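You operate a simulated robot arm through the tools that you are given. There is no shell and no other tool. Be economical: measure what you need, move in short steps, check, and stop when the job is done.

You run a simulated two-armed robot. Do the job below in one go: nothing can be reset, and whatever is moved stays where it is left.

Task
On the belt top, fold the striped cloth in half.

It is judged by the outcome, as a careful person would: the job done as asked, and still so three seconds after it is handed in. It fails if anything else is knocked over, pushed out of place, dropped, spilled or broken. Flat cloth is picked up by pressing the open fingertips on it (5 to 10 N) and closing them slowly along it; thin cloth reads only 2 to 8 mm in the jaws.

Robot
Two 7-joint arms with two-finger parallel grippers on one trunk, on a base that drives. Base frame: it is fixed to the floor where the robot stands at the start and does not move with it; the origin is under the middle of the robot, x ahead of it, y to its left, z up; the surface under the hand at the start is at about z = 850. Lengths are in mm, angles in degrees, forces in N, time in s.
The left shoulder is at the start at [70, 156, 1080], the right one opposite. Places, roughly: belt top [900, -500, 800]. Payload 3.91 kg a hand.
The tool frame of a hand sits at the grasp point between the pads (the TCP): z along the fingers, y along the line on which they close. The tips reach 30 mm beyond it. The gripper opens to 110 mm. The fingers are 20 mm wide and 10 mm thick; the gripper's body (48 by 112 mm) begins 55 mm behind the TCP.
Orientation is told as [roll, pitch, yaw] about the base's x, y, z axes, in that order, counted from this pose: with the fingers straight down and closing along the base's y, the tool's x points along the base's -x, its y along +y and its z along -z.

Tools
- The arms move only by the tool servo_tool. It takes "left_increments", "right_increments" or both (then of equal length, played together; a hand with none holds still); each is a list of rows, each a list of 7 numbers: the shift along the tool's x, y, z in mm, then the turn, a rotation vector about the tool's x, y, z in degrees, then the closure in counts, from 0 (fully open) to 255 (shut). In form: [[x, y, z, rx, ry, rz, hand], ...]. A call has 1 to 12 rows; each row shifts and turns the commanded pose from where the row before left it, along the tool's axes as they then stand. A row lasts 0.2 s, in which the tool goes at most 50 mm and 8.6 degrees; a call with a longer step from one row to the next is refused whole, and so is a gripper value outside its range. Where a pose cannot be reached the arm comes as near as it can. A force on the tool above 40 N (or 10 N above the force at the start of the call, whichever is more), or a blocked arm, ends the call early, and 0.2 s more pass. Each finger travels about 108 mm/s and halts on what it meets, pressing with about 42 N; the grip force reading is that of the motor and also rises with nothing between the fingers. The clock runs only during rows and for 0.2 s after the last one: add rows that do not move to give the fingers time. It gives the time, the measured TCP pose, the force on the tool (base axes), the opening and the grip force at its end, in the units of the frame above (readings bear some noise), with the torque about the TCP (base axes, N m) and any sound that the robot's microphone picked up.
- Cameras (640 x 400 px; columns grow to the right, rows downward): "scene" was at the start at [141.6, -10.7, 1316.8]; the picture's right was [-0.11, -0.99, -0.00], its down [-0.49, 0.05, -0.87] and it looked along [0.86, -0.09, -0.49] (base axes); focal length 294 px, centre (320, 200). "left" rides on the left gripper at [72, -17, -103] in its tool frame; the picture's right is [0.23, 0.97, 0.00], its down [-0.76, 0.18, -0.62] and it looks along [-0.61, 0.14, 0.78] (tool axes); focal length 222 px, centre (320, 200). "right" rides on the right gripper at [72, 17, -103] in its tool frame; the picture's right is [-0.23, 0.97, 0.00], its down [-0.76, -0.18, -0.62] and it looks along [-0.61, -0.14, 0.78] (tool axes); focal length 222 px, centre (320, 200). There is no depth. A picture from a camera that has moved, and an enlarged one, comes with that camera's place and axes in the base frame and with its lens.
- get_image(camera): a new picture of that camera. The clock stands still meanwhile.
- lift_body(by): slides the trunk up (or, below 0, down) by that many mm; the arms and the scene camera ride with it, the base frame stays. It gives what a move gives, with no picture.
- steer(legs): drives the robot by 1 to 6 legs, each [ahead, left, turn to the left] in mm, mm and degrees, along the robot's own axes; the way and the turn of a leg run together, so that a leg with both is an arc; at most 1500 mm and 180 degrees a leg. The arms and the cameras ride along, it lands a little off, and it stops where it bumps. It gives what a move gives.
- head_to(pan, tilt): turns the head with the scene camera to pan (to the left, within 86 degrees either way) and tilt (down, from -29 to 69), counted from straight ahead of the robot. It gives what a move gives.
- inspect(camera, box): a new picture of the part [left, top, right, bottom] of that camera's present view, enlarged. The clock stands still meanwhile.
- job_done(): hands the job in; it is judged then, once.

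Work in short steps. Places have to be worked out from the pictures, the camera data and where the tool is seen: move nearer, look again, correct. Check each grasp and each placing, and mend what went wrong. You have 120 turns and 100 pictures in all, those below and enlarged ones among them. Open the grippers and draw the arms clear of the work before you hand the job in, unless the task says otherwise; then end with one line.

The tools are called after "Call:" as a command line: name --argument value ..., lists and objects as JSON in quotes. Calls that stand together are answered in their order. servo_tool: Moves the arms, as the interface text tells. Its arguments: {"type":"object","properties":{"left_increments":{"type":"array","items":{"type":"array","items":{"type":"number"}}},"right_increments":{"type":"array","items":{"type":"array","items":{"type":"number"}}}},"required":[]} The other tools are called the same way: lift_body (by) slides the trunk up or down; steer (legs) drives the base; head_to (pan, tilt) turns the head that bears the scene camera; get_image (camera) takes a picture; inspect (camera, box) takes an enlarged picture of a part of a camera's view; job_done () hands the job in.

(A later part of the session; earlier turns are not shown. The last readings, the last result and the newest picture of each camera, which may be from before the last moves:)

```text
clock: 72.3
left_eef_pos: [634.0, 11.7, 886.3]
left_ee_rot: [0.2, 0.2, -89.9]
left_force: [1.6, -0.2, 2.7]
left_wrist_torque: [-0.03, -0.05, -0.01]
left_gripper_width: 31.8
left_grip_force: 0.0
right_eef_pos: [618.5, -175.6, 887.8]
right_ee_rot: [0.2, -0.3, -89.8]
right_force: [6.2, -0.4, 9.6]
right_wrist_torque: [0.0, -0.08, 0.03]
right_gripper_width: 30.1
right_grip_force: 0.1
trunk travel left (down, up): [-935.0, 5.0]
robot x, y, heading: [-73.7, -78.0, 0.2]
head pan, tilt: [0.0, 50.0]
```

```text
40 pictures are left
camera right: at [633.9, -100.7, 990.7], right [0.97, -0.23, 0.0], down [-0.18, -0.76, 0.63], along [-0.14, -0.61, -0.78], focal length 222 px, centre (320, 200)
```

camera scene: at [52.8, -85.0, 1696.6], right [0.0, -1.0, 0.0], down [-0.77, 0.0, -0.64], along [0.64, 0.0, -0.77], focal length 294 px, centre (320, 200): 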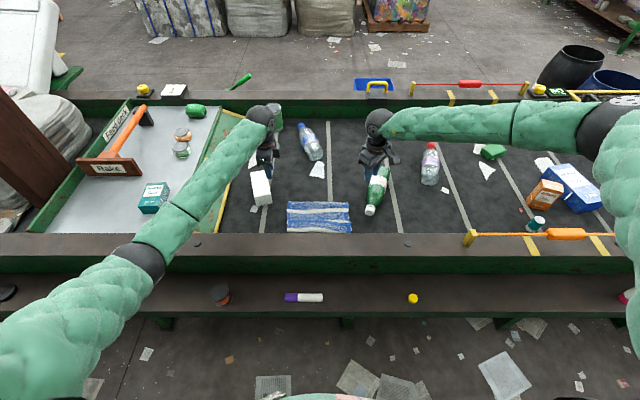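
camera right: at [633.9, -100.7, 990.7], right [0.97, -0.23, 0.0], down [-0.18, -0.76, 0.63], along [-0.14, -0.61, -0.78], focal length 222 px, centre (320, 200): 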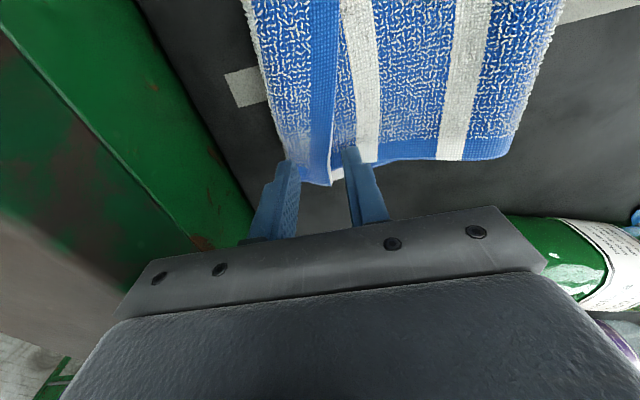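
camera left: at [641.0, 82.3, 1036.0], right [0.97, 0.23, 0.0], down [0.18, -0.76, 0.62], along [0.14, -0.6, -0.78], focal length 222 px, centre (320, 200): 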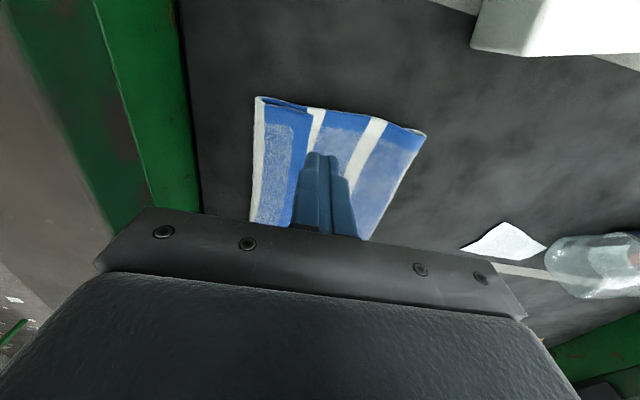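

The right +x finger sits just past the hem. I'll add a touch more pressure on the left and close slowly to see whether the hem gathers.

Call:
servo_tool --left_increments '[[0, 0, 1, 0, 0, 0, 181], [0, 0, 0.5, 0, 0, 0, 186], [0, 0, 0, 0, 0, 0, 194], [0, 0, 0, 0, 0, 0, 202], [0, 0, 0, 0, 0, 0, 210], [0, 0, 0, 0, 0, 0, 218], [0, 0, 0, 0, 0, 0, 226], [0, 0, 0, 0, 0, 0, 234], [0, 0, 0, 0, 0, 0, 242], [0, 0, 0, 0, 0, 0, 255], [0, 0, 0, 0, 0, 0, 255]]' --right_increments '[[0, -3, 0, 0, 0, 0, 181], [0, -2, 0, 0, 0, 0, 186], [0, 0, 0, 0, 0, 0, 194], [0, 0, 0, 0, 0, 0, 202], [0, 0, 0, 0, 0, 0, 210], [0, 0, 0, 0, 0, 0, 218], [0, 0, 0, 0, 0, 0, 226], [0, 0, 0, 0, 0, 0, 234], [0, 0, 0, 0, 0, 0, 242], [0, 0, 0, 0, 0, 0, 255], [0, 0, 0, 0, 0, 0, 255]]'

Call:
get_image --camera "right"

Call:
get_image --camera "left"

```text
clock: 74.8
left_eef_pos: [634.0, 11.7, 885.2]
left_ee_rot: [0.1, 0.2, -89.9]
left_force: [0.3, -1.9, 10.2]
left_wrist_torque: [-0.02, -0.02, 0.07]
left_gripper_width: 6.2
left_grip_force: 42.2
right_eef_pos: [612.2, -174.1, 887.1]
right_ee_rot: [0.1, -0.3, -89.9]
right_force: [-0.3, 0.3, 1.1]
right_wrist_torque: [0.04, -0.07, 0.03]
right_gripper_width: 6.7
right_grip_force: 42.0
trunk travel left (down, up): [-935.0, 5.0]
robot x, y, heading: [-75.6, -82.7, 0.1]
head pan, tilt: [0.0, 50.0]
```

```text
39 pictures are left
camera right: at [627.8, -100.9, 989.9], right [0.97, -0.23, 0.0], down [-0.18, -0.76, 0.63], along [-0.14, -0.61, -0.78], focal length 222 px, centre (320, 200)
```

right: 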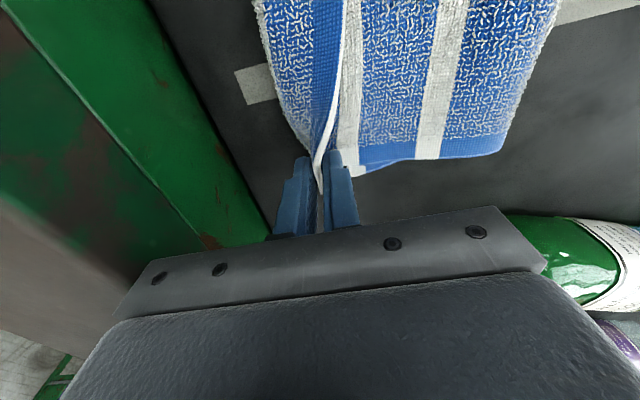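

```text
38 pictures are left
camera left: at [616.8, 83.0, 989.3], right [0.97, 0.23, 0.0], down [0.18, -0.76, 0.62], along [0.14, -0.6, -0.78], focal length 222 px, centre (320, 200)
```

left: 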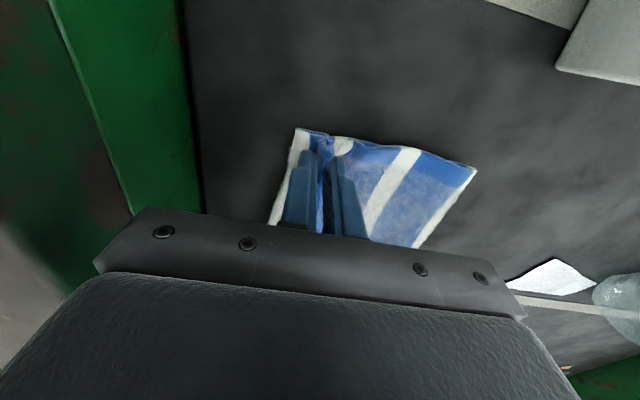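

Both grip 6 to 7 mm. I'll lift about 60 mm and look at what is held.

Call:
servo_tool --left_increments '[[0, 2, -12, 0, 0, 0, 255], [0, 4, -12, 0, 0, 0, 255], [0, 6, -12, 0, 0, 0, 255], [0, 8, -12, 0, 0, 0, 255], [0, 8, -12, 0, 0, 0, 255], [0, 0, 0, 0, 0, 0, 255]]' --right_increments '[[0, 2, -12, 0, 0, 0, 255], [0, 4, -12, 0, 0, 0, 255], [0, 6, -12, 0, 0, 0, 255], [0, 8, -12, 0, 0, 0, 255], [0, 8, -12, 0, 0, 0, 255], [0, 0, 0, 0, 0, 0, 255]]'

Call:
inspect --camera "scene" --box '[260, 180, 380, 255]'

Call:
get_image --camera "right"

Call:
get_image --camera "left"

```text
clock: 76.2
left_eef_pos: [661.3, 11.9, 944.4]
left_ee_rot: [0.0, 0.2, -89.8]
left_force: [-0.8, -1.0, 0.0]
left_wrist_torque: [-0.01, 0.01, 0.01]
left_gripper_width: 5.6
left_grip_force: 42.2
right_eef_pos: [637.0, -173.8, 947.2]
right_ee_rot: [-0.1, -0.3, -89.9]
right_force: [0.1, 0.6, -0.2]
right_wrist_torque: [0.01, -0.07, 0.02]
right_gripper_width: 6.7
right_grip_force: 41.9
trunk travel left (down, up): [-935.0, 5.0]
robot x, y, heading: [-76.0, -80.7, 0.1]
head pan, tilt: [0.0, 50.0]
```

```text
5.33 times, centred on (320, 218) of scene
camera zoom: at [52.6, -84.8, 1696.6], right [0.0, -1.0, 0.0], down [-0.77, 0.0, -0.64], along [0.64, 0.0, -0.77], focal length 1566 px, centre (320, 107)
```

zoom: 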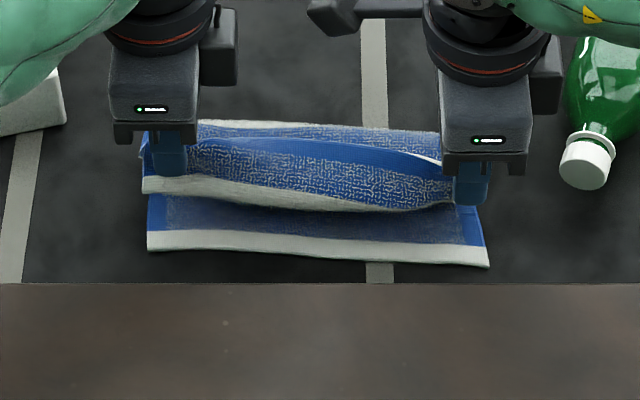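

```text
36 pictures are left
camera right: at [654.3, -100.2, 1049.9], right [0.97, -0.23, 0.0], down [-0.18, -0.76, 0.63], along [-0.14, -0.61, -0.78], focal length 222 px, centre (320, 200)
```

right: 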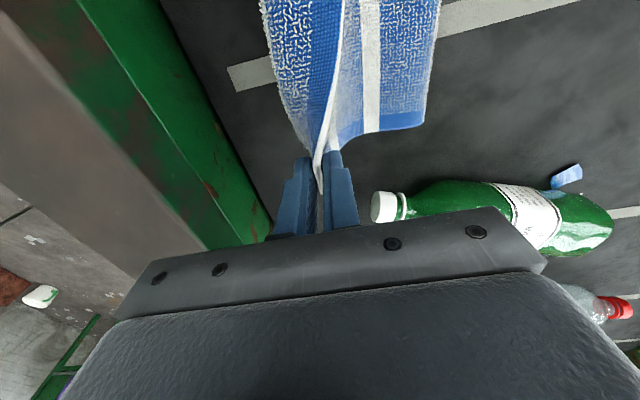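

```text
35 pictures are left
camera left: at [644.6, 82.1, 1048.1], right [0.97, 0.23, 0.0], down [0.18, -0.76, 0.62], along [0.14, -0.6, -0.78], focal length 222 px, centre (320, 200)
```

left: 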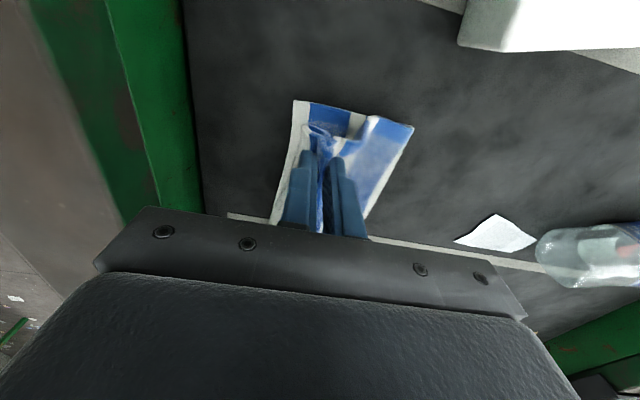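

They hold both the hem strip and the flap under it, while the lower layer's near edge is still in its original place. I'll set it back down, release, and regrip just the top strip.

Call:
servo_tool --left_increments '[[0, -6, 12, 0, 0, 0, 255], [0, -6, 14, 0, 0, 0, 255], [0, -4, 14, 0, 0, 0, 255], [0, -2, 12, 0, 0, 0, 255], [0, 0, 0, 0, 0, 0, 235], [0, 0, 0, 0, 0, 0, 210], [0, 0, 0, 0, 0, 0, 190], [0, 0, -10, 0, 0, 0, 190], [0, 0, -30, 0, 0, 0, 190], [25, 0, -30, 0, 0, 0, 190], [0, 0, 0, 0, 0, 0, 190]]' --right_increments '[[0, -6, 12, 0, 0, 0, 255], [0, -6, 14, 0, 0, 0, 255], [0, -4, 14, 0, 0, 0, 255], [0, -2, 12, 0, 0, 0, 255], [0, 0, 0, 0, 0, 0, 235], [0, 0, 0, 0, 0, 0, 210], [0, 0, 0, 0, 0, 0, 190], [0, 0, -10, 0, 0, 0, 190], [0, 0, -30, 0, 0, 0, 190], [-25, 0, -30, 0, 0, 0, 190], [0, 0, 0, 0, 0, 0, 190]]'

Call:
inspect --camera "scene" --box '[260, 180, 380, 255]'

Call:
get_image --camera "right"

```text
clock: 78.5
left_eef_pos: [646.7, 36.9, 963.5]
left_ee_rot: [0.0, 0.1, -90.0]
left_force: [0.0, -0.3, -0.7]
left_wrist_torque: [0.0, 0.0, 0.02]
left_gripper_width: 27.9
left_grip_force: 0.0
right_eef_pos: [622.9, -201.0, 964.1]
right_ee_rot: [0.0, -0.4, -89.9]
right_force: [0.2, -0.2, -0.2]
right_wrist_torque: [-0.01, 0.02, 0.02]
right_gripper_width: 28.0
right_grip_force: 0.1
trunk travel left (down, up): [-935.0, 5.0]
robot x, y, heading: [-74.3, -83.4, 0.1]
head pan, tilt: [0.0, 50.0]
```

```text
5.33 times, centred on (320, 218) of scene
camera zoom: at [53.6, -84.8, 1696.5], right [0.0, -1.0, 0.0], down [-0.77, 0.0, -0.64], along [0.64, 0.0, -0.77], focal length 1566 px, centre (320, 107)
```

zoom: 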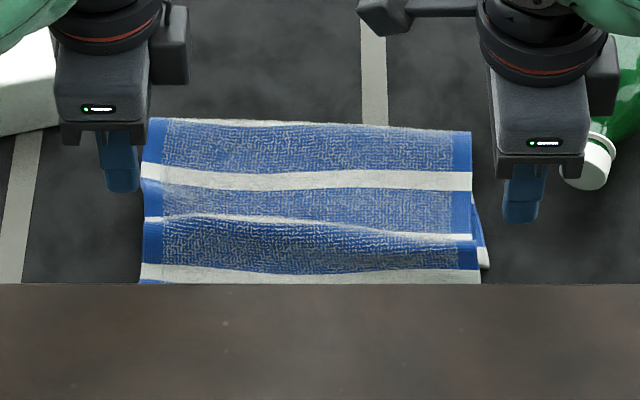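

```text
33 pictures are left
camera right: at [639.4, -127.3, 1066.9], right [0.97, -0.23, 0.0], down [-0.18, -0.76, 0.63], along [-0.14, -0.61, -0.78], focal length 222 px, centre (320, 200)
```

right: 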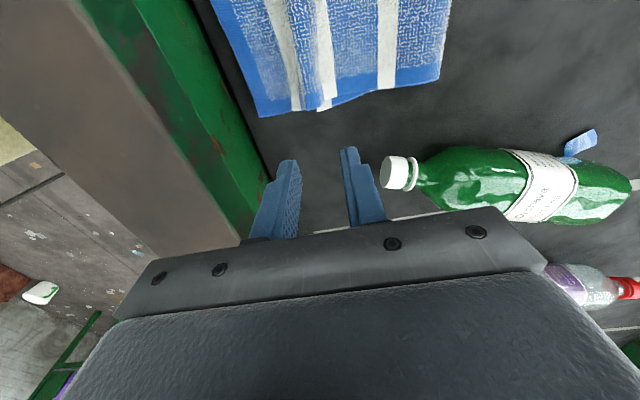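

Good news: on release the tail unrolled. The hem now lies toward the robot (x≈567) with only a pleat near x≈650, so the flap just needs to go forward about 60 mm. I'll pinch the standing pleat (flap only) at both sides.

Call:
servo_tool --left_increments '[[-25, 1, 20, 0, 0, 0, 185], [0, 0, 30, 0, 0, 0, 185], [0, 0, 18, 0, 0, 0, 185], [0, 0, 4, 0, 0, 0, 185], [0, 0, 2, 0, 0, 0, 185], [0, 0, 0, 0, 0, 0, 185]]' --right_increments '[[25, 9, 20, 0, 0, 0, 185], [0, 0, 30, 0, 0, 0, 185], [0, 0, 18, 0, 0, 0, 185], [0, 0, 4, 0, 0, 0, 185], [0, 0, 2, 0, 0, 0, 185], [0, 0, 0, 0, 0, 0, 185]]'

Call:
get_image --camera "left"

Call:
get_image --camera "right"

```text
clock: 80.0
left_eef_pos: [646.1, 11.9, 889.3]
left_ee_rot: [0.0, 0.2, -89.9]
left_force: [0.6, 0.1, 0.7]
left_wrist_torque: [0.0, 0.03, -0.03]
left_gripper_width: 30.2
left_grip_force: 0.0
right_eef_pos: [628.7, -174.9, 890.0]
right_ee_rot: [0.1, -0.3, -89.9]
right_force: [-1.0, 0.0, 0.5]
right_wrist_torque: [0.01, -0.01, 0.01]
right_gripper_width: 30.3
right_grip_force: 0.1
trunk travel left (down, up): [-935.0, 5.0]
robot x, y, heading: [-75.3, -85.6, 0.3]
head pan, tilt: [0.0, 50.0]
```

```text
32 pictures are left
camera left: at [629.1, 83.3, 992.9], right [0.97, 0.23, 0.0], down [0.18, -0.76, 0.62], along [0.14, -0.6, -0.78], focal length 222 px, centre (320, 200)
```

left: 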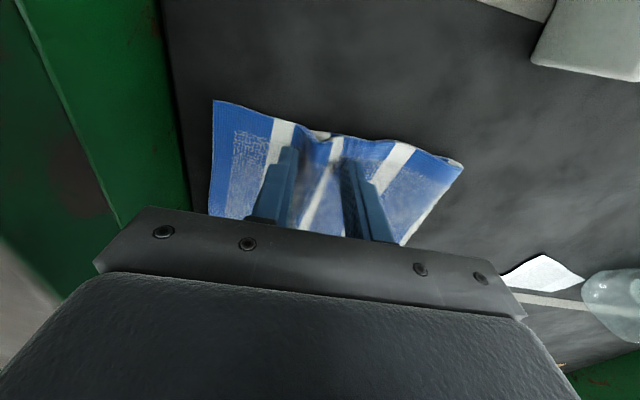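

```text
31 pictures are left
camera right: at [646.6, -101.1, 993.1], right [0.97, -0.23, 0.0], down [-0.18, -0.76, 0.63], along [-0.14, -0.61, -0.78], focal length 222 px, centre (320, 200)
```

right: 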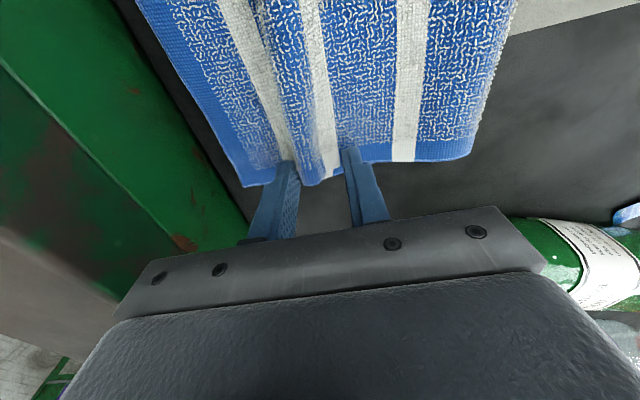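

The pleat stands nicely between both pairs of fingers. I'll lower 2 mm and close slowly.

Call:
servo_tool --left_increments '[[0, 0, 2, 0, 0, 0, 185], [0, 0, 0, 0, 0, 0, 195], [0, 0, 0, 0, 0, 0, 205], [0, 0, 0, 0, 0, 0, 215], [0, 0, 0, 0, 0, 0, 225], [0, 0, 0, 0, 0, 0, 235], [0, 0, 0, 0, 0, 0, 245], [0, 0, 0, 0, 0, 0, 255], [0, 0, 0, 0, 0, 0, 255]]' --right_increments '[[0, 0, 2, 0, 0, 0, 185], [0, 0, 0, 0, 0, 0, 195], [0, 0, 0, 0, 0, 0, 205], [0, 0, 0, 0, 0, 0, 215], [0, 0, 0, 0, 0, 0, 225], [0, 0, 0, 0, 0, 0, 235], [0, 0, 0, 0, 0, 0, 245], [0, 0, 0, 0, 0, 0, 255], [0, 0, 0, 0, 0, 0, 255]]'

Call:
servo_tool --left_increments '[[0, 4, -14, 0, 0, 0, 255], [0, 6, -14, 0, 0, 0, 255], [0, 8, -14, 0, 0, 0, 255], [0, 8, -12, 0, 0, 0, 255], [0, 8, -12, 0, 0, 0, 255], [0, 8, -12, 0, 0, 0, 255], [0, 8, -6, 0, 0, 0, 255], [0, 0, 0, 0, 0, 0, 255]]' --right_increments '[[0, 4, -14, 0, 0, 0, 255], [0, 6, -14, 0, 0, 0, 255], [0, 8, -14, 0, 0, 0, 255], [0, 8, -12, 0, 0, 0, 255], [0, 8, -12, 0, 0, 0, 255], [0, 8, -12, 0, 0, 0, 255], [0, 8, -6, 0, 0, 0, 255], [0, 0, 0, 0, 0, 0, 255]]'

Call:
inspect --camera "scene" --box '[240, 155, 400, 255]'

Call:
get_image --camera "right"

```text
clock: 82.0
left_eef_pos: [644.3, 11.8, 887.9]
left_ee_rot: [0.1, 0.2, -89.8]
left_force: [0.3, 0.4, 0.3]
left_wrist_torque: [0.0, 0.0, 0.01]
left_gripper_width: 4.2
left_grip_force: 42.2
right_eef_pos: [629.8, -175.0, 888.6]
right_ee_rot: [0.2, -0.3, -89.9]
right_force: [-0.1, -0.3, 0.7]
right_wrist_torque: [0.02, -0.01, -0.02]
right_gripper_width: 4.4
right_grip_force: 41.7
trunk travel left (down, up): [-935.0, 5.0]
robot x, y, heading: [-74.0, -86.6, 0.2]
head pan, tilt: [0.0, 50.0]
```

```text
clock: 83.8
left_eef_pos: [695.4, 9.1, 971.9]
left_ee_rot: [-0.1, 0.2, -89.8]
left_force: [-0.9, 0.1, -0.1]
left_wrist_torque: [-0.01, -0.02, 0.0]
left_gripper_width: 3.8
left_grip_force: 41.7
right_eef_pos: [680.7, -175.2, 972.7]
right_ee_rot: [0.1, -0.5, -89.9]
right_force: [-0.3, 0.0, -0.3]
right_wrist_torque: [0.02, -0.06, -0.02]
right_gripper_width: 4.3
right_grip_force: 42.0
trunk travel left (down, up): [-935.0, 5.0]
robot x, y, heading: [-77.6, -83.9, 0.4]
head pan, tilt: [0.0, 50.0]
```

```text
4.00 times, centred on (320, 205) of scene
camera zoom: at [52.7, -84.9, 1696.6], right [0.0, -1.0, 0.0], down [-0.77, 0.0, -0.64], along [0.64, 0.0, -0.77], focal length 1175 px, centre (320, 180)
```

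zoom: 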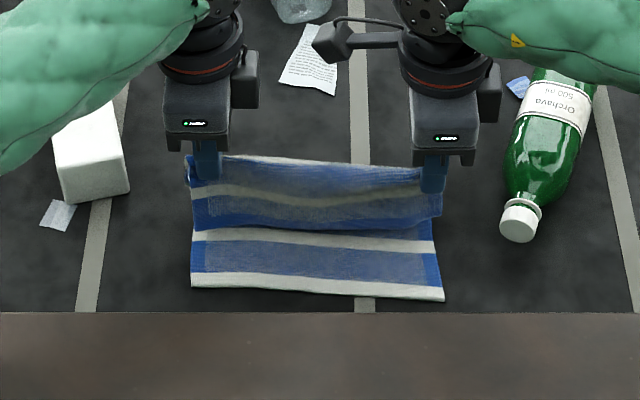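

```text
29 pictures are left
camera right: at [696.2, -101.1, 1075.5], right [0.97, -0.23, 0.0], down [-0.18, -0.76, 0.63], along [-0.14, -0.61, -0.78], focal length 222 px, centre (320, 200)
```

right: 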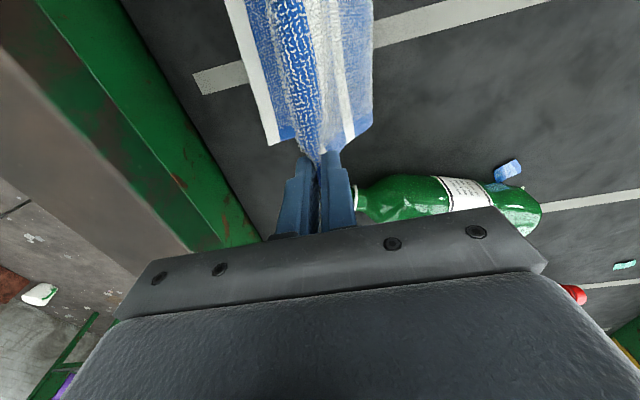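

Now only the flap is held, with its hem hanging freely on the robot side. I'll touch the hem down near x≈620, then lay it by moving forward so it stays flat, and regrip closer to the hem.

Call:
servo_tool --left_increments '[[0, -15, 0, 0, 0, 0, 255], [0, -20, 0, 0, 0, 0, 255], [0, -20, 2, 0, 0, 0, 255], [0, -18, 8, 0, 0, 0, 255], [0, 0, 14, 0, 0, 0, 255], [0, 4, 12, 0, 0, 0, 255], [0, 10, 12, 0, 0, 0, 255], [0, 12, 12, 0, 0, 0, 255], [0, 12, 10, 0, 0, 0, 255], [0, 12, 8, 0, 0, 0, 255], [0, 8, 4, 0, 0, 0, 255], [0, 0, 0, 0, 0, 0, 255]]' --right_increments '[[0, -15, 0, 0, 0, 0, 255], [0, -20, 0, 0, 0, 0, 255], [0, -20, 2, 0, 0, 0, 255], [0, -18, 8, 0, 0, 0, 255], [0, 0, 14, 0, 0, 0, 255], [0, 4, 12, 0, 0, 0, 255], [0, 10, 12, 0, 0, 0, 255], [0, 12, 12, 0, 0, 0, 255], [0, 12, 10, 0, 0, 0, 255], [0, 12, 8, 0, 0, 0, 255], [0, 8, 4, 0, 0, 0, 255], [0, 0, 0, 0, 0, 0, 255]]'

Call:
get_image --camera "right"

Call:
get_image --camera "left"

```text
clock: 86.3
left_eef_pos: [679.0, 12.5, 890.1]
left_ee_rot: [0.1, 0.3, -89.9]
left_force: [-5.7, -1.8, 9.4]
left_wrist_torque: [-0.02, 0.3, 0.02]
left_gripper_width: 4.3
left_grip_force: 41.9
right_eef_pos: [663.2, -173.6, 892.3]
right_ee_rot: [0.1, -0.3, -89.8]
right_force: [-5.6, 1.6, 9.0]
right_wrist_torque: [0.12, 0.26, -0.01]
right_gripper_width: 4.6
right_grip_force: 41.6
trunk travel left (down, up): [-935.0, 5.0]
robot x, y, heading: [-75.0, -86.7, 0.3]
head pan, tilt: [0.0, 50.0]
```

```text
28 pictures are left
camera right: at [680.2, -100.4, 995.5], right [0.97, -0.22, 0.0], down [-0.18, -0.76, 0.63], along [-0.14, -0.61, -0.78], focal length 222 px, centre (320, 200)
```

right: 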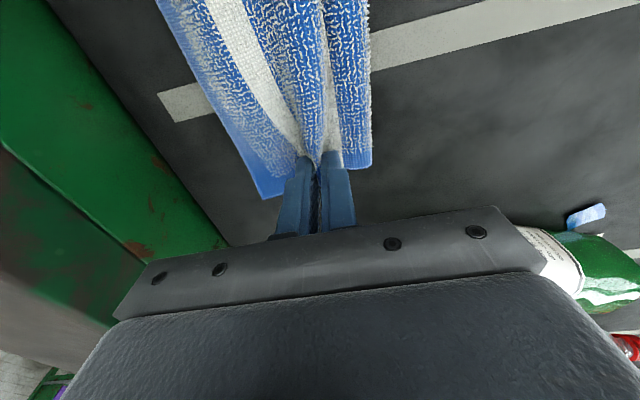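

```text
27 pictures are left
camera left: at [661.9, 83.4, 994.1], right [0.97, 0.23, 0.0], down [0.18, -0.76, 0.62], along [0.14, -0.6, -0.78], focal length 222 px, centre (320, 200)
```

left: 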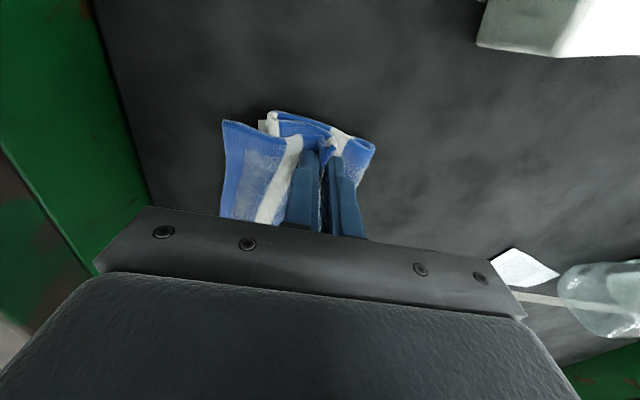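

The hem now lies at x≈611 and the near edge hasn't moved. I'll release and move back to regrip close to the hem.

Call:
servo_tool --left_increments '[[0, 0, -1, 0, 0, 0, 240], [0, 0, 0, 0, 0, 0, 215], [0, 0, 0, 0, 0, 0, 185], [0, 0, -12, 0, 0, 0, 185], [0, 0, -25, 0, 0, 0, 185], [0, -14, 0, 0, 0, 0, 195], [0, -14, 0, 0, 0, 0, 195], [0, -14, 0, 0, 0, 0, 195], [0, 0, 15, 0, 0, 0, 195], [0, 0, 12, 0, 0, 0, 195], [0, 0, 0, 0, 0, 0, 195]]' --right_increments '[[0, 0, -1, 0, 0, 0, 240], [0, 0, 0, 0, 0, 0, 215], [0, 0, 0, 0, 0, 0, 185], [0, 0, -12, 0, 0, 0, 185], [0, 0, -25, 0, 0, 0, 185], [0, -10, 0, 0, 0, 0, 195], [0, -10, 0, 0, 0, 0, 195], [0, -8, 0, 0, 0, 0, 195], [0, 0, 15, 0, 0, 0, 195], [0, 0, 12, 0, 0, 0, 195], [0, 0, 0, 0, 0, 0, 195]]'

Call:
get_image --camera "right"

Call:
get_image --camera "left"

```text
clock: 88.8
left_eef_pos: [638.1, 12.2, 900.8]
left_ee_rot: [0.2, 0.1, -89.8]
left_force: [0.1, -0.6, 0.4]
left_wrist_torque: [0.0, 0.03, -0.01]
left_gripper_width: 25.9
left_grip_force: 0.1
right_eef_pos: [638.4, -174.5, 902.3]
right_ee_rot: [0.1, -0.4, -89.9]
right_force: [0.7, -1.1, 0.1]
right_wrist_torque: [0.03, 0.01, 0.03]
right_gripper_width: 25.9
right_grip_force: 0.0
trunk travel left (down, up): [-935.0, 5.0]
robot x, y, heading: [-80.9, -84.9, 0.1]
head pan, tilt: [0.0, 50.0]
```

```text
26 pictures are left
camera right: at [654.1, -100.8, 1004.8], right [0.97, -0.23, 0.0], down [-0.18, -0.76, 0.63], along [-0.14, -0.61, -0.78], focal length 222 px, centre (320, 200)
```

right: 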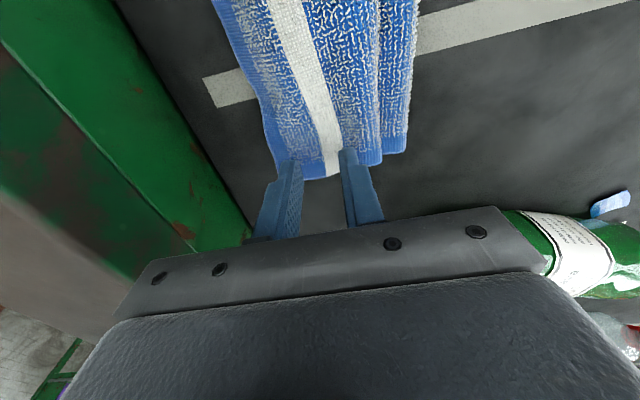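

```text
25 pictures are left
camera left: at [621.2, 83.3, 1004.4], right [0.97, 0.23, 0.0], down [0.18, -0.76, 0.62], along [0.14, -0.6, -0.78], focal length 222 px, centre (320, 200)
```

left: 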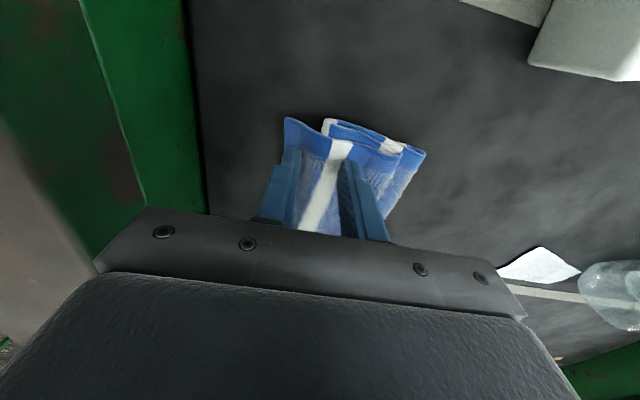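

Positions look right. I'll shift the right hand 6 mm nearer the hem and lower to contact.

Call:
servo_tool --left_increments '[[0, 0, 5, 0, 0, 0, 190], [0, 0, 4, 0, 0, 0, 190], [0, 0, 3, 0, 0, 0, 190], [0, 0, 2, 0, 0, 0, 190], [0, 0, 1, 0, 0, 0, 190]]' --right_increments '[[0, -6, 5, 0, 0, 0, 190], [0, 0, 4, 0, 0, 0, 190], [0, 0, 3, 0, 0, 0, 190], [0, 0, 2, 0, 0, 0, 190], [0, 0, 1, 0, 0, 0, 190]]'

```text
clock: 90.0
left_eef_pos: [637.5, 11.9, 888.9]
left_ee_rot: [0.3, 0.1, -90.0]
left_force: [0.0, 5.3, 22.7]
left_wrist_torque: [0.2, -0.42, 0.08]
left_gripper_width: 28.3
left_grip_force: 0.0
right_eef_pos: [629.9, -174.2, 889.3]
right_ee_rot: [0.3, -0.3, -89.9]
right_force: [-2.5, -3.4, 18.0]
right_wrist_torque: [0.0, -0.25, 0.0]
right_gripper_width: 26.6
right_grip_force: 0.0
trunk travel left (down, up): [-935.0, 5.0]
robot x, y, heading: [-75.0, -83.8, 0.1]
head pan, tilt: [0.0, 50.0]
```

The +x fingers press firmly on several layers. I'll ease off 1 mm and close slowly.

Call:
servo_tool --left_increments '[[0, 0, -1.2, 0, 0, 0, 190], [0, 0, 0, 0, 0, 0, 196], [0, 0, 0, 0, 0, 0, 204], [0, 0, 0, 0, 0, 0, 212], [0, 0, 0, 0, 0, 0, 220], [0, 0, 0, 0, 0, 0, 228], [0, 0, 0, 0, 0, 0, 236], [0, 0, 0, 0, 0, 0, 244], [0, 0, 0, 0, 0, 0, 255], [0, 0, 0, 0, 0, 0, 255], [0, 0, 0, 0, 0, 0, 255]]' --right_increments '[[0, 0, -0.8, 0, 0, 0, 190], [0, 0, 0, 0, 0, 0, 196], [0, 0, 0, 0, 0, 0, 204], [0, 0, 0, 0, 0, 0, 212], [0, 0, 0, 0, 0, 0, 220], [0, 0, 0, 0, 0, 0, 228], [0, 0, 0, 0, 0, 0, 236], [0, 0, 0, 0, 0, 0, 244], [0, 0, 0, 0, 0, 0, 255], [0, 0, 0, 0, 0, 0, 255], [0, 0, 0, 0, 0, 0, 255]]'

Call:
servo_tool --left_increments '[[0, 3, -14, 0, 0, 0, 255], [0, 5, -14, 0, 0, 0, 255], [0, 7, -14, 0, 0, 0, 255], [0, 10, -12, 0, 0, 0, 255], [0, 12, -12, 0, 0, 0, 255], [0, 12, -12, 0, 0, 0, 255], [0, 0, 0, 0, 0, 0, 255]]' --right_increments '[[0, 3, -14, 0, 0, 0, 255], [0, 5, -14, 0, 0, 0, 255], [0, 7, -14, 0, 0, 0, 255], [0, 10, -12, 0, 0, 0, 255], [0, 12, -12, 0, 0, 0, 255], [0, 12, -12, 0, 0, 0, 255], [0, 0, 0, 0, 0, 0, 255]]'

Call:
inspect --camera "scene" --box '[240, 155, 400, 255]'

Call:
get_image --camera "right"

```text
clock: 92.3
left_eef_pos: [637.8, 10.7, 887.9]
left_ee_rot: [0.2, 0.2, -89.9]
left_force: [10.4, -1.9, 30.9]
left_wrist_torque: [-0.01, -0.58, -0.04]
left_gripper_width: 7.0
left_grip_force: 41.8
right_eef_pos: [629.6, -173.1, 888.1]
right_ee_rot: [0.1, -0.3, -89.9]
right_force: [9.9, 4.3, 22.7]
right_wrist_torque: [0.21, -0.43, -0.04]
right_gripper_width: 7.2
right_grip_force: 42.2
trunk travel left (down, up): [-935.0, 5.0]
robot x, y, heading: [-74.7, -84.6, 0.3]
head pan, tilt: [0.0, 50.0]
```

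```text
clock: 94.0
left_eef_pos: [686.9, 10.2, 963.3]
left_ee_rot: [0.1, 0.2, -89.9]
left_force: [-0.8, -0.2, -0.6]
left_wrist_torque: [0.0, 0.06, 0.0]
left_gripper_width: 6.2
left_grip_force: 41.8
right_eef_pos: [680.0, -174.2, 964.4]
right_ee_rot: [0.0, -0.3, -90.0]
right_force: [0.0, 0.6, 0.7]
right_wrist_torque: [0.01, 0.03, 0.02]
right_gripper_width: 6.5
right_grip_force: 41.9
trunk travel left (down, up): [-935.0, 5.0]
robot x, y, heading: [-74.4, -87.6, 0.1]
head pan, tilt: [0.0, 50.0]
```

```text
4.00 times, centred on (320, 205) of scene
camera zoom: at [52.5, -84.9, 1696.6], right [0.0, -1.0, 0.0], down [-0.77, 0.0, -0.64], along [0.64, 0.0, -0.77], focal length 1175 px, centre (320, 180)
```

zoom: 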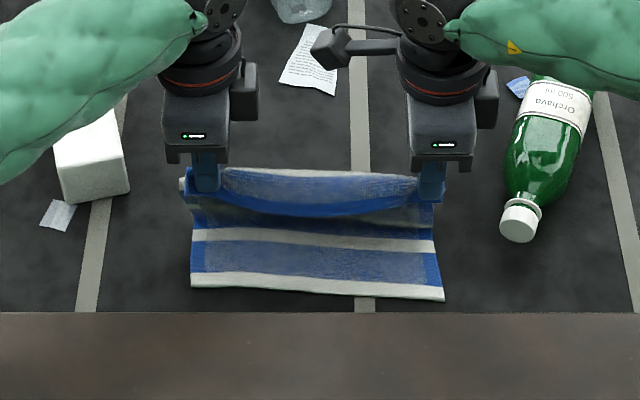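

```text
23 pictures are left
camera right: at [696.7, -100.0, 1067.9], right [0.97, -0.23, 0.0], down [-0.18, -0.76, 0.63], along [-0.14, -0.61, -0.78], focal length 222 px, centre (320, 200)
```

right: 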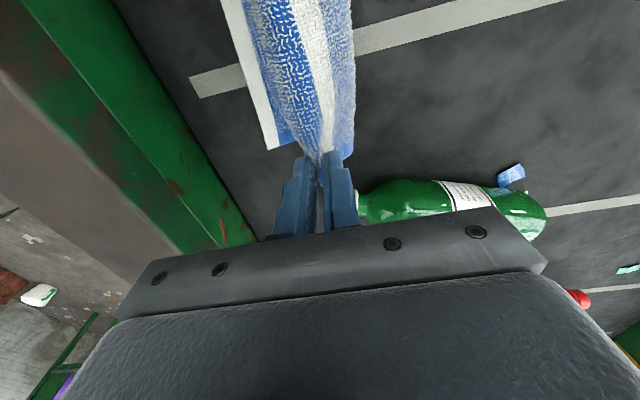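

Both hands hold the flap close to the hem and the lower layer is flat. I'll carry the flap forward and up so the crease resets to about 781.

Call:
servo_tool --left_increments '[[0, 12, -8, 0, 0, 0, 255], [0, 14, -8, 0, 0, 0, 255], [0, 16, -6, 0, 0, 0, 255], [0, 16, 0, 0, 0, 0, 255], [0, 16, 0, 0, 0, 0, 255], [0, 16, 0, 0, 0, 0, 255], [0, 16, 0, 0, 0, 0, 255], [0, 12, 0, 0, 0, 0, 255], [0, 0, 0, 0, 0, 0, 255], [0, 0, 0, 0, 0, 0, 255]]' --right_increments '[[0, 12, -8, 0, 0, 0, 255], [0, 14, -8, 0, 0, 0, 255], [0, 16, -6, 0, 0, 0, 255], [0, 16, 0, 0, 0, 0, 255], [0, 16, 0, 0, 0, 0, 255], [0, 16, 0, 0, 0, 0, 255], [0, 16, 0, 0, 0, 0, 255], [0, 10, 0, 0, 0, 0, 255], [0, 0, 0, 0, 0, 0, 255], [0, 0, 0, 0, 0, 0, 255]]'

Call:
inspect --camera "scene" --box '[220, 130, 420, 255]'

```text
clock: 96.2
left_eef_pos: [804.5, 11.0, 986.5]
left_ee_rot: [0.0, 0.2, -90.0]
left_force: [-0.4, -0.1, -0.4]
left_wrist_torque: [-0.03, 0.02, 0.01]
left_gripper_width: 6.1
left_grip_force: 41.5
right_eef_pos: [796.2, -173.3, 986.6]
right_ee_rot: [-0.1, -0.4, -89.9]
right_force: [-0.3, -0.6, -0.9]
right_wrist_torque: [0.01, 0.06, 0.03]
right_gripper_width: 6.7
right_grip_force: 42.3
trunk travel left (down, up): [-935.0, 5.0]
robot x, y, heading: [-79.6, -85.2, 0.1]
head pan, tilt: [0.0, 50.0]
```

```text
3.20 times, centred on (320, 192) of scene
camera zoom: at [53.0, -84.9, 1696.5], right [0.0, -1.0, 0.0], down [-0.77, 0.0, -0.64], along [0.64, 0.0, -0.77], focal length 940 px, centre (320, 224)
```

zoom: 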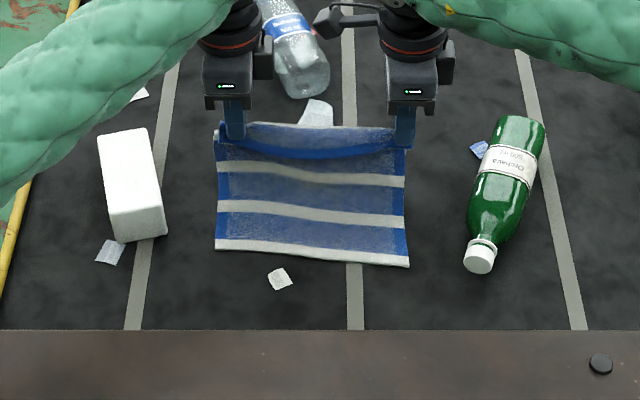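

The grip evidently caught the crease too and dragged the whole cloth forward about 80 mm. Nothing else moved. I'll look at how it hangs before setting it down.

Call:
get_image --camera "left"

Call:
get_image --camera "right"

```text
21 pictures are left
camera left: at [787.6, 81.7, 1090.5], right [0.97, 0.23, 0.0], down [0.18, -0.76, 0.62], along [0.14, -0.6, -0.78], focal length 222 px, centre (320, 200)
```

left: 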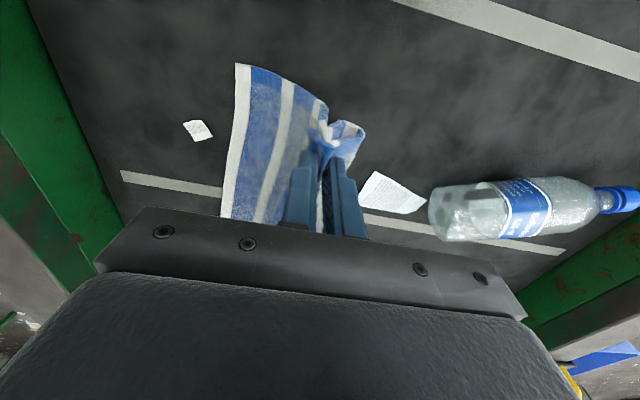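

```text
20 pictures are left
camera right: at [812.3, -100.0, 1090.6], right [0.97, -0.23, 0.0], down [-0.18, -0.76, 0.63], along [-0.14, -0.61, -0.78], focal length 222 px, centre (320, 200)
```

right: 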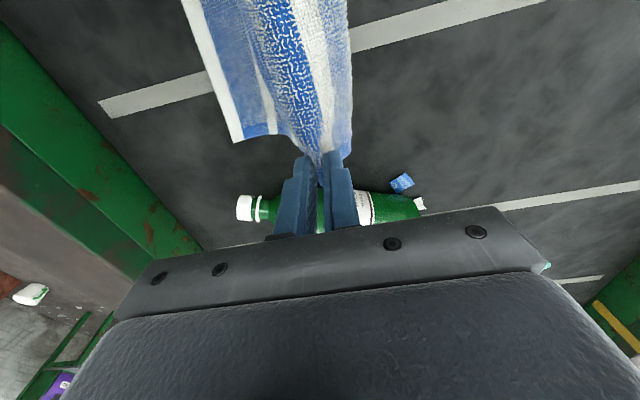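

The pinch holds the hem together with cloth near mid-length, with a small loop on the far side. I'll lift it all clear, move back, touch the near edge down at about x=690, and lay it forward flat.

Call:
servo_tool --left_increments '[[0, 0, -20, 0, 0, 0, 255], [0, 0, -25, 0, 0, 0, 255], [0, -10, -25, 0, 0, 0, 255], [0, -26, 0, 0, 0, 0, 255], [0, -26, 0, 0, 0, 0, 255], [0, -26, 0, 0, 0, 0, 255], [0, -26, 0, 0, 0, 0, 255], [0, 0, 0, 0, 0, 0, 255], [0, 0, 12, 0, 0, 0, 255], [0, 0, 12, 0, 0, 0, 255], [0, 0, 10, 0, 0, 0, 255], [0, 0, 0, 0, 0, 0, 255]]' --right_increments '[[0, 0, -20, 0, 0, 0, 255], [0, 0, -25, 0, 0, 0, 255], [0, -10, -25, 0, 0, 0, 255], [0, -26, 0, 0, 0, 0, 255], [0, -26, 0, 0, 0, 0, 255], [0, -26, 0, 0, 0, 0, 255], [0, -26, 0, 0, 0, 0, 255], [0, 0, 0, 0, 0, 0, 255], [0, 0, 12, 0, 0, 0, 255], [0, 0, 12, 0, 0, 0, 255], [0, 0, 10, 0, 0, 0, 255], [0, 0, 0, 0, 0, 0, 255]]'

Call:
inspect --camera "scene" --box '[220, 130, 420, 255]'

```text
clock: 98.8
left_eef_pos: [692.4, 11.0, 1023.6]
left_ee_rot: [0.1, 0.3, -89.9]
left_force: [0.4, -1.4, 0.0]
left_wrist_torque: [-0.03, 0.03, 0.01]
left_gripper_width: 6.3
left_grip_force: 42.2
right_eef_pos: [682.5, -174.4, 1023.2]
right_ee_rot: [0.2, -0.4, -89.9]
right_force: [0.4, -0.3, -0.4]
right_wrist_torque: [0.04, 0.01, 0.03]
right_gripper_width: 6.5
right_grip_force: 41.7
trunk travel left (down, up): [-935.0, 5.0]
robot x, y, heading: [-78.3, -82.5, 0.2]
head pan, tilt: [0.0, 50.0]
```

```text
3.20 times, centred on (320, 192) of scene
camera zoom: at [52.4, -84.8, 1696.6], right [0.0, -1.0, 0.0], down [-0.77, 0.0, -0.64], along [0.64, 0.0, -0.77], focal length 940 px, centre (320, 224)
```

zoom: 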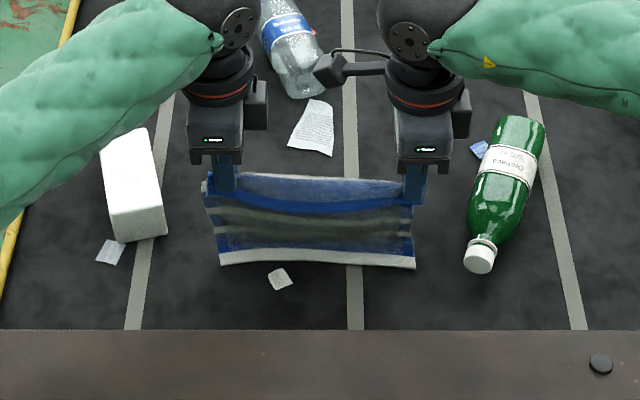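

The cloth hangs straight with its near edge touching at about x=700. I'll lay it forward along the arc.

Call:
servo_tool --left_increments '[[0, 16, 4, 0, 0, 0, 255], [0, 18, 5, 0, 0, 0, 255], [0, 17, 7, 0, 0, 0, 255], [0, 16, 9, 0, 0, 0, 255], [0, 15, 12, 0, 0, 0, 255], [0, 14, 13, 0, 0, 0, 255], [0, 12, 14, 0, 0, 0, 255], [0, 10, 15, 0, 0, 0, 255], [0, 6, 14, 0, 0, 0, 255], [0, 4, 14, 0, 0, 0, 255], [0, 2, 12, 0, 0, 0, 255], [0, 0, 8, 0, 0, 0, 255]]' --right_increments '[[0, 16, 4, 0, 0, 0, 255], [0, 18, 5, 0, 0, 0, 255], [0, 17, 7, 0, 0, 0, 255], [0, 16, 9, 0, 0, 0, 255], [0, 15, 12, 0, 0, 0, 255], [0, 14, 13, 0, 0, 0, 255], [0, 12, 14, 0, 0, 0, 255], [0, 10, 15, 0, 0, 0, 255], [0, 6, 14, 0, 0, 0, 255], [0, 4, 14, 0, 0, 0, 255], [0, 2, 12, 0, 0, 0, 255], [0, 0, 8, 0, 0, 0, 255]]'

Call:
get_image --camera "left"

```text
clock: 101.3
left_eef_pos: [821.8, 9.8, 895.8]
left_ee_rot: [0.1, 0.3, -89.9]
left_force: [-1.7, -0.7, 4.4]
left_wrist_torque: [-0.02, 0.07, 0.01]
left_gripper_width: 6.2
left_grip_force: 42.1
right_eef_pos: [812.9, -175.3, 895.9]
right_ee_rot: [0.1, -0.3, -89.9]
right_force: [0.7, 0.5, 0.8]
right_wrist_torque: [0.03, 0.02, 0.03]
right_gripper_width: 6.5
right_grip_force: 42.0
trunk travel left (down, up): [-935.0, 5.0]
robot x, y, heading: [-78.7, -86.5, 0.4]
head pan, tilt: [0.0, 50.0]
```

```text
18 pictures are left
camera left: at [804.5, 81.7, 999.0], right [0.97, 0.23, 0.0], down [0.18, -0.76, 0.62], along [0.14, -0.6, -0.78], focal length 222 px, centre (320, 200)
```

left: 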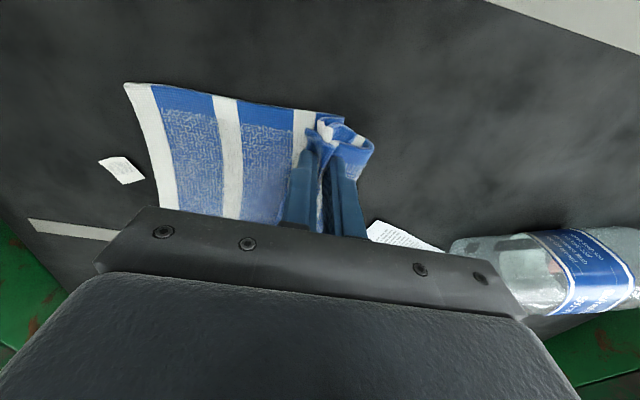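

The lower half lies flat, with the bunched loop on the far side. I'll release, rise, move aside and look.

Call:
servo_tool --left_increments '[[0, 0, 3, 0, 0, 0, 255], [0, 0, 0, 0, 0, 0, 240], [0, 0, 0, 0, 0, 0, 215], [0, 0, 0, 0, 0, 0, 180], [0, 0, -12, 0, 0, 0, 180], [0, 0, -30, 0, 0, 0, 180], [0, 0, -40, 0, 0, 0, 180], [35, 0, 0, 0, 0, 0, 180], [35, 0, 0, 0, 0, 0, 180], [0, 0, 0, 0, 0, 0, 180]]' --right_increments '[[0, 0, 3, 0, 0, 0, 255], [0, 0, 0, 0, 0, 0, 240], [0, 0, 0, 0, 0, 0, 215], [0, 0, 0, 0, 0, 0, 180], [0, 0, -12, 0, 0, 0, 180], [0, 0, -30, 0, 0, 0, 180], [0, 0, -40, 0, 0, 0, 180], [-35, 0, 0, 0, 0, 0, 180], [-35, 0, 0, 0, 0, 0, 180], [0, 0, 0, 0, 0, 0, 180]]'

Call:
inspect --camera "scene" --box '[240, 130, 400, 230]'

```text
clock: 103.5
left_eef_pos: [821.2, 82.3, 975.3]
left_ee_rot: [0.0, 0.2, -89.8]
left_force: [-0.4, -0.7, -0.9]
left_wrist_torque: [0.0, -0.02, -0.04]
left_gripper_width: 32.2
left_grip_force: 0.1
right_eef_pos: [813.0, -243.1, 974.5]
right_ee_rot: [0.0, -0.4, -90.0]
right_force: [-0.3, 0.0, -0.1]
right_wrist_torque: [0.01, 0.01, 0.03]
right_gripper_width: 32.6
right_grip_force: 0.1
trunk travel left (down, up): [-935.0, 5.0]
robot x, y, heading: [-79.0, -85.5, -0.0]
head pan, tilt: [0.0, 50.0]
```

```text
4.00 times, centred on (320, 180) of scene
camera zoom: at [53.1, -84.7, 1696.5], right [0.0, -1.0, 0.0], down [-0.77, 0.0, -0.64], along [0.64, 0.0, -0.77], focal length 1175 px, centre (320, 280)
```

zoom: 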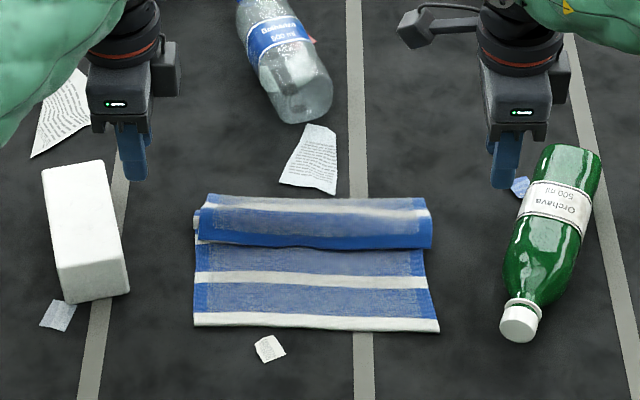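

Now it's clean: the hem flap lies at x≈800, facing the robot, with the crease at x≈861 and the near edge at x≈705. I'll pinch only the top layer near the hem, with light pressure.

Call:
servo_tool --left_increments '[[-24, 3, 5, 0, 0, 0, 193], [-24, 3, 15, 0, 0, 0, 193], [-22, 2, 25, 0, 0, 0, 193], [0, 0, 20, 0, 0, 0, 193], [0, 0, 6, 0, 0, 0, 193], [0, 0, 3, 0, 0, 0, 193], [0, 0, 2, 0, 0, 0, 193], [0, 0, 0, 0, 0, 0, 193]]' --right_increments '[[24, 4, 5, 0, 0, 0, 193], [24, 4, 15, 0, 0, 0, 193], [21, 3, 25, 0, 0, 0, 193], [0, 0, 20, 0, 0, 0, 193], [0, 0, 6, 0, 0, 0, 193], [0, 0, 3, 0, 0, 0, 193], [0, 0, 2, 0, 0, 0, 193], [0, 0, 0, 0, 0, 0, 193]]'

Call:
get_image --camera "left"

Call:
get_image --camera "right"

```text
clock: 105.3
left_eef_pos: [830.0, 14.5, 897.3]
left_ee_rot: [0.0, 0.2, -89.9]
left_force: [0.0, 0.4, 0.6]
left_wrist_torque: [0.03, 0.06, 0.03]
left_gripper_width: 27.1
left_grip_force: 0.0
right_eef_pos: [823.4, -175.0, 899.3]
right_ee_rot: [0.0, -0.5, -89.9]
right_force: [0.5, -0.2, 0.2]
right_wrist_torque: [0.0, 0.02, 0.0]
right_gripper_width: 26.7
right_grip_force: 0.1
trunk travel left (down, up): [-935.0, 5.0]
robot x, y, heading: [-74.6, -84.0, -0.0]
head pan, tilt: [0.0, 50.0]
```

```text
16 pictures are left
camera left: at [813.2, 84.4, 1001.5], right [0.97, 0.23, 0.0], down [0.18, -0.76, 0.62], along [0.14, -0.6, -0.78], focal length 222 px, centre (320, 200)
```

left: 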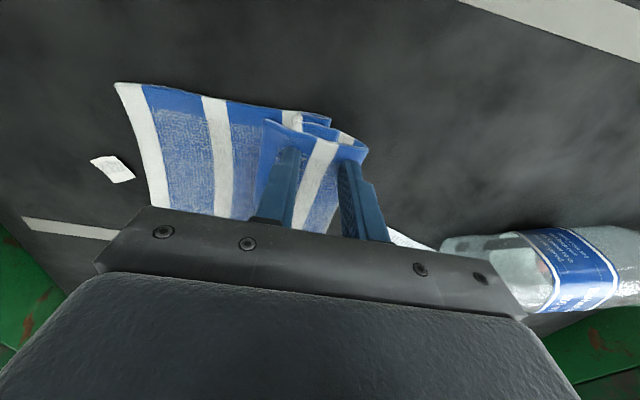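

```text
15 pictures are left
camera right: at [840.1, -100.6, 1002.1], right [0.97, -0.23, 0.0], down [-0.18, -0.76, 0.63], along [-0.14, -0.61, -0.78], focal length 222 px, centre (320, 200)
```

right: 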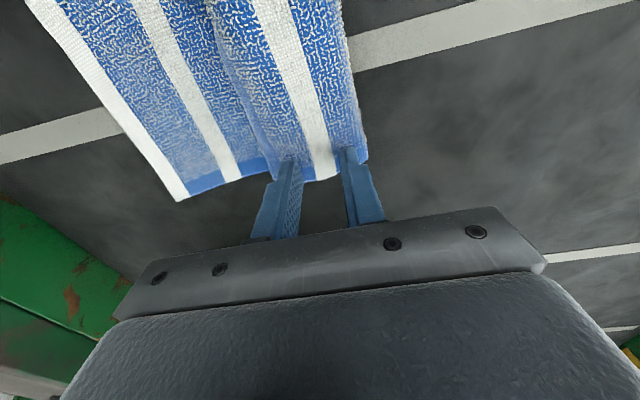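

I'll shift 10 mm closer to the hem and lower to light contact.

Call:
servo_tool --left_increments '[[0, -10, 0, 0, 0, 0, 193], [0, 0, 3, 0, 0, 0, 193], [0, 0, 1.5, 0, 0, 0, 193], [0, 0, 0, 0, 0, 0, 193]]' --right_increments '[[0, -10, 0, 0, 0, 0, 193], [0, 0, 4, 0, 0, 0, 193], [0, 0, 2, 0, 0, 0, 193], [0, 0, 0, 0, 0, 0, 193]]'

```text
clock: 106.3
left_eef_pos: [818.0, 12.9, 894.1]
left_ee_rot: [0.0, 0.2, -89.9]
left_force: [0.0, 0.3, 1.4]
left_wrist_torque: [-0.03, 0.0, 0.0]
left_gripper_width: 26.6
left_grip_force: 0.0
right_eef_pos: [813.1, -175.1, 893.6]
right_ee_rot: [0.0, -0.4, -89.9]
right_force: [-0.2, 0.6, 1.7]
right_wrist_torque: [0.02, 0.0, 0.0]
right_gripper_width: 26.7
right_grip_force: 0.0
trunk travel left (down, up): [-935.0, 5.0]
robot x, y, heading: [-76.2, -85.2, 0.2]
head pan, tilt: [0.0, 50.0]
```

Call:
servo_tool --left_increments '[[0, 0, 1.5, 0, 0, 0, 193], [0, 0, 1, 0, 0, 0, 193], [0, 0, 0, 0, 0, 0, 193]]' --right_increments '[[0, 0, 1.5, 0, 0, 0, 193], [0, 0, 1, 0, 0, 0, 193], [0, 0, 0, 0, 0, 0, 193]]'

```text
clock: 107.2
left_eef_pos: [821.4, 13.2, 891.6]
left_ee_rot: [0.1, 0.2, -89.9]
left_force: [1.1, -0.1, 5.0]
left_wrist_torque: [-0.02, 0.01, -0.05]
left_gripper_width: 26.0
left_grip_force: 0.0
right_eef_pos: [812.8, -174.3, 890.4]
right_ee_rot: [0.2, -0.4, -89.9]
right_force: [-0.7, 0.4, 2.5]
right_wrist_torque: [-0.03, 0.01, 0.04]
right_gripper_width: 26.7
right_grip_force: 0.2
trunk travel left (down, up): [-935.0, 5.0]
robot x, y, heading: [-75.1, -81.8, 0.0]
head pan, tilt: [0.0, 50.0]
```

Contact is light: left 5 N, right 2.5 N. I'll lower the right another 1 mm and close slowly.

Call:
servo_tool --left_increments '[[0, 0, 0, 0, 0, 0, 193], [0, 0, 0, 0, 0, 0, 200], [0, 0, 0, 0, 0, 0, 208], [0, 0, 0, 0, 0, 0, 216], [0, 0, 0, 0, 0, 0, 224], [0, 0, 0, 0, 0, 0, 232], [0, 0, 0, 0, 0, 0, 240], [0, 0, 0, 0, 0, 0, 248], [0, 0, 0, 0, 0, 0, 255], [0, 0, 0, 0, 0, 0, 255]]' --right_increments '[[0, 0, 1.2, 0, 0, 0, 193], [0, 0, 0, 0, 0, 0, 200], [0, 0, 0, 0, 0, 0, 208], [0, 0, 0, 0, 0, 0, 216], [0, 0, 0, 0, 0, 0, 224], [0, 0, 0, 0, 0, 0, 232], [0, 0, 0, 0, 0, 0, 240], [0, 0, 0, 0, 0, 0, 248], [0, 0, 0, 0, 0, 0, 255], [0, 0, 0, 0, 0, 0, 255]]'

```text
clock: 109.3
left_eef_pos: [818.9, 13.1, 892.3]
left_ee_rot: [0.1, 0.2, -89.8]
left_force: [-1.0, -1.1, 5.0]
left_wrist_torque: [-0.03, 0.01, 0.04]
left_gripper_width: 8.6
left_grip_force: 42.2
right_eef_pos: [813.3, -174.6, 890.6]
right_ee_rot: [0.1, -0.5, -90.0]
right_force: [-0.3, 1.1, 6.5]
right_wrist_torque: [0.1, -0.05, 0.01]
right_gripper_width: 6.9
right_grip_force: 42.1
trunk travel left (down, up): [-935.0, 5.0]
robot x, y, heading: [-75.5, -85.2, 0.3]
head pan, tilt: [0.0, 50.0]
```

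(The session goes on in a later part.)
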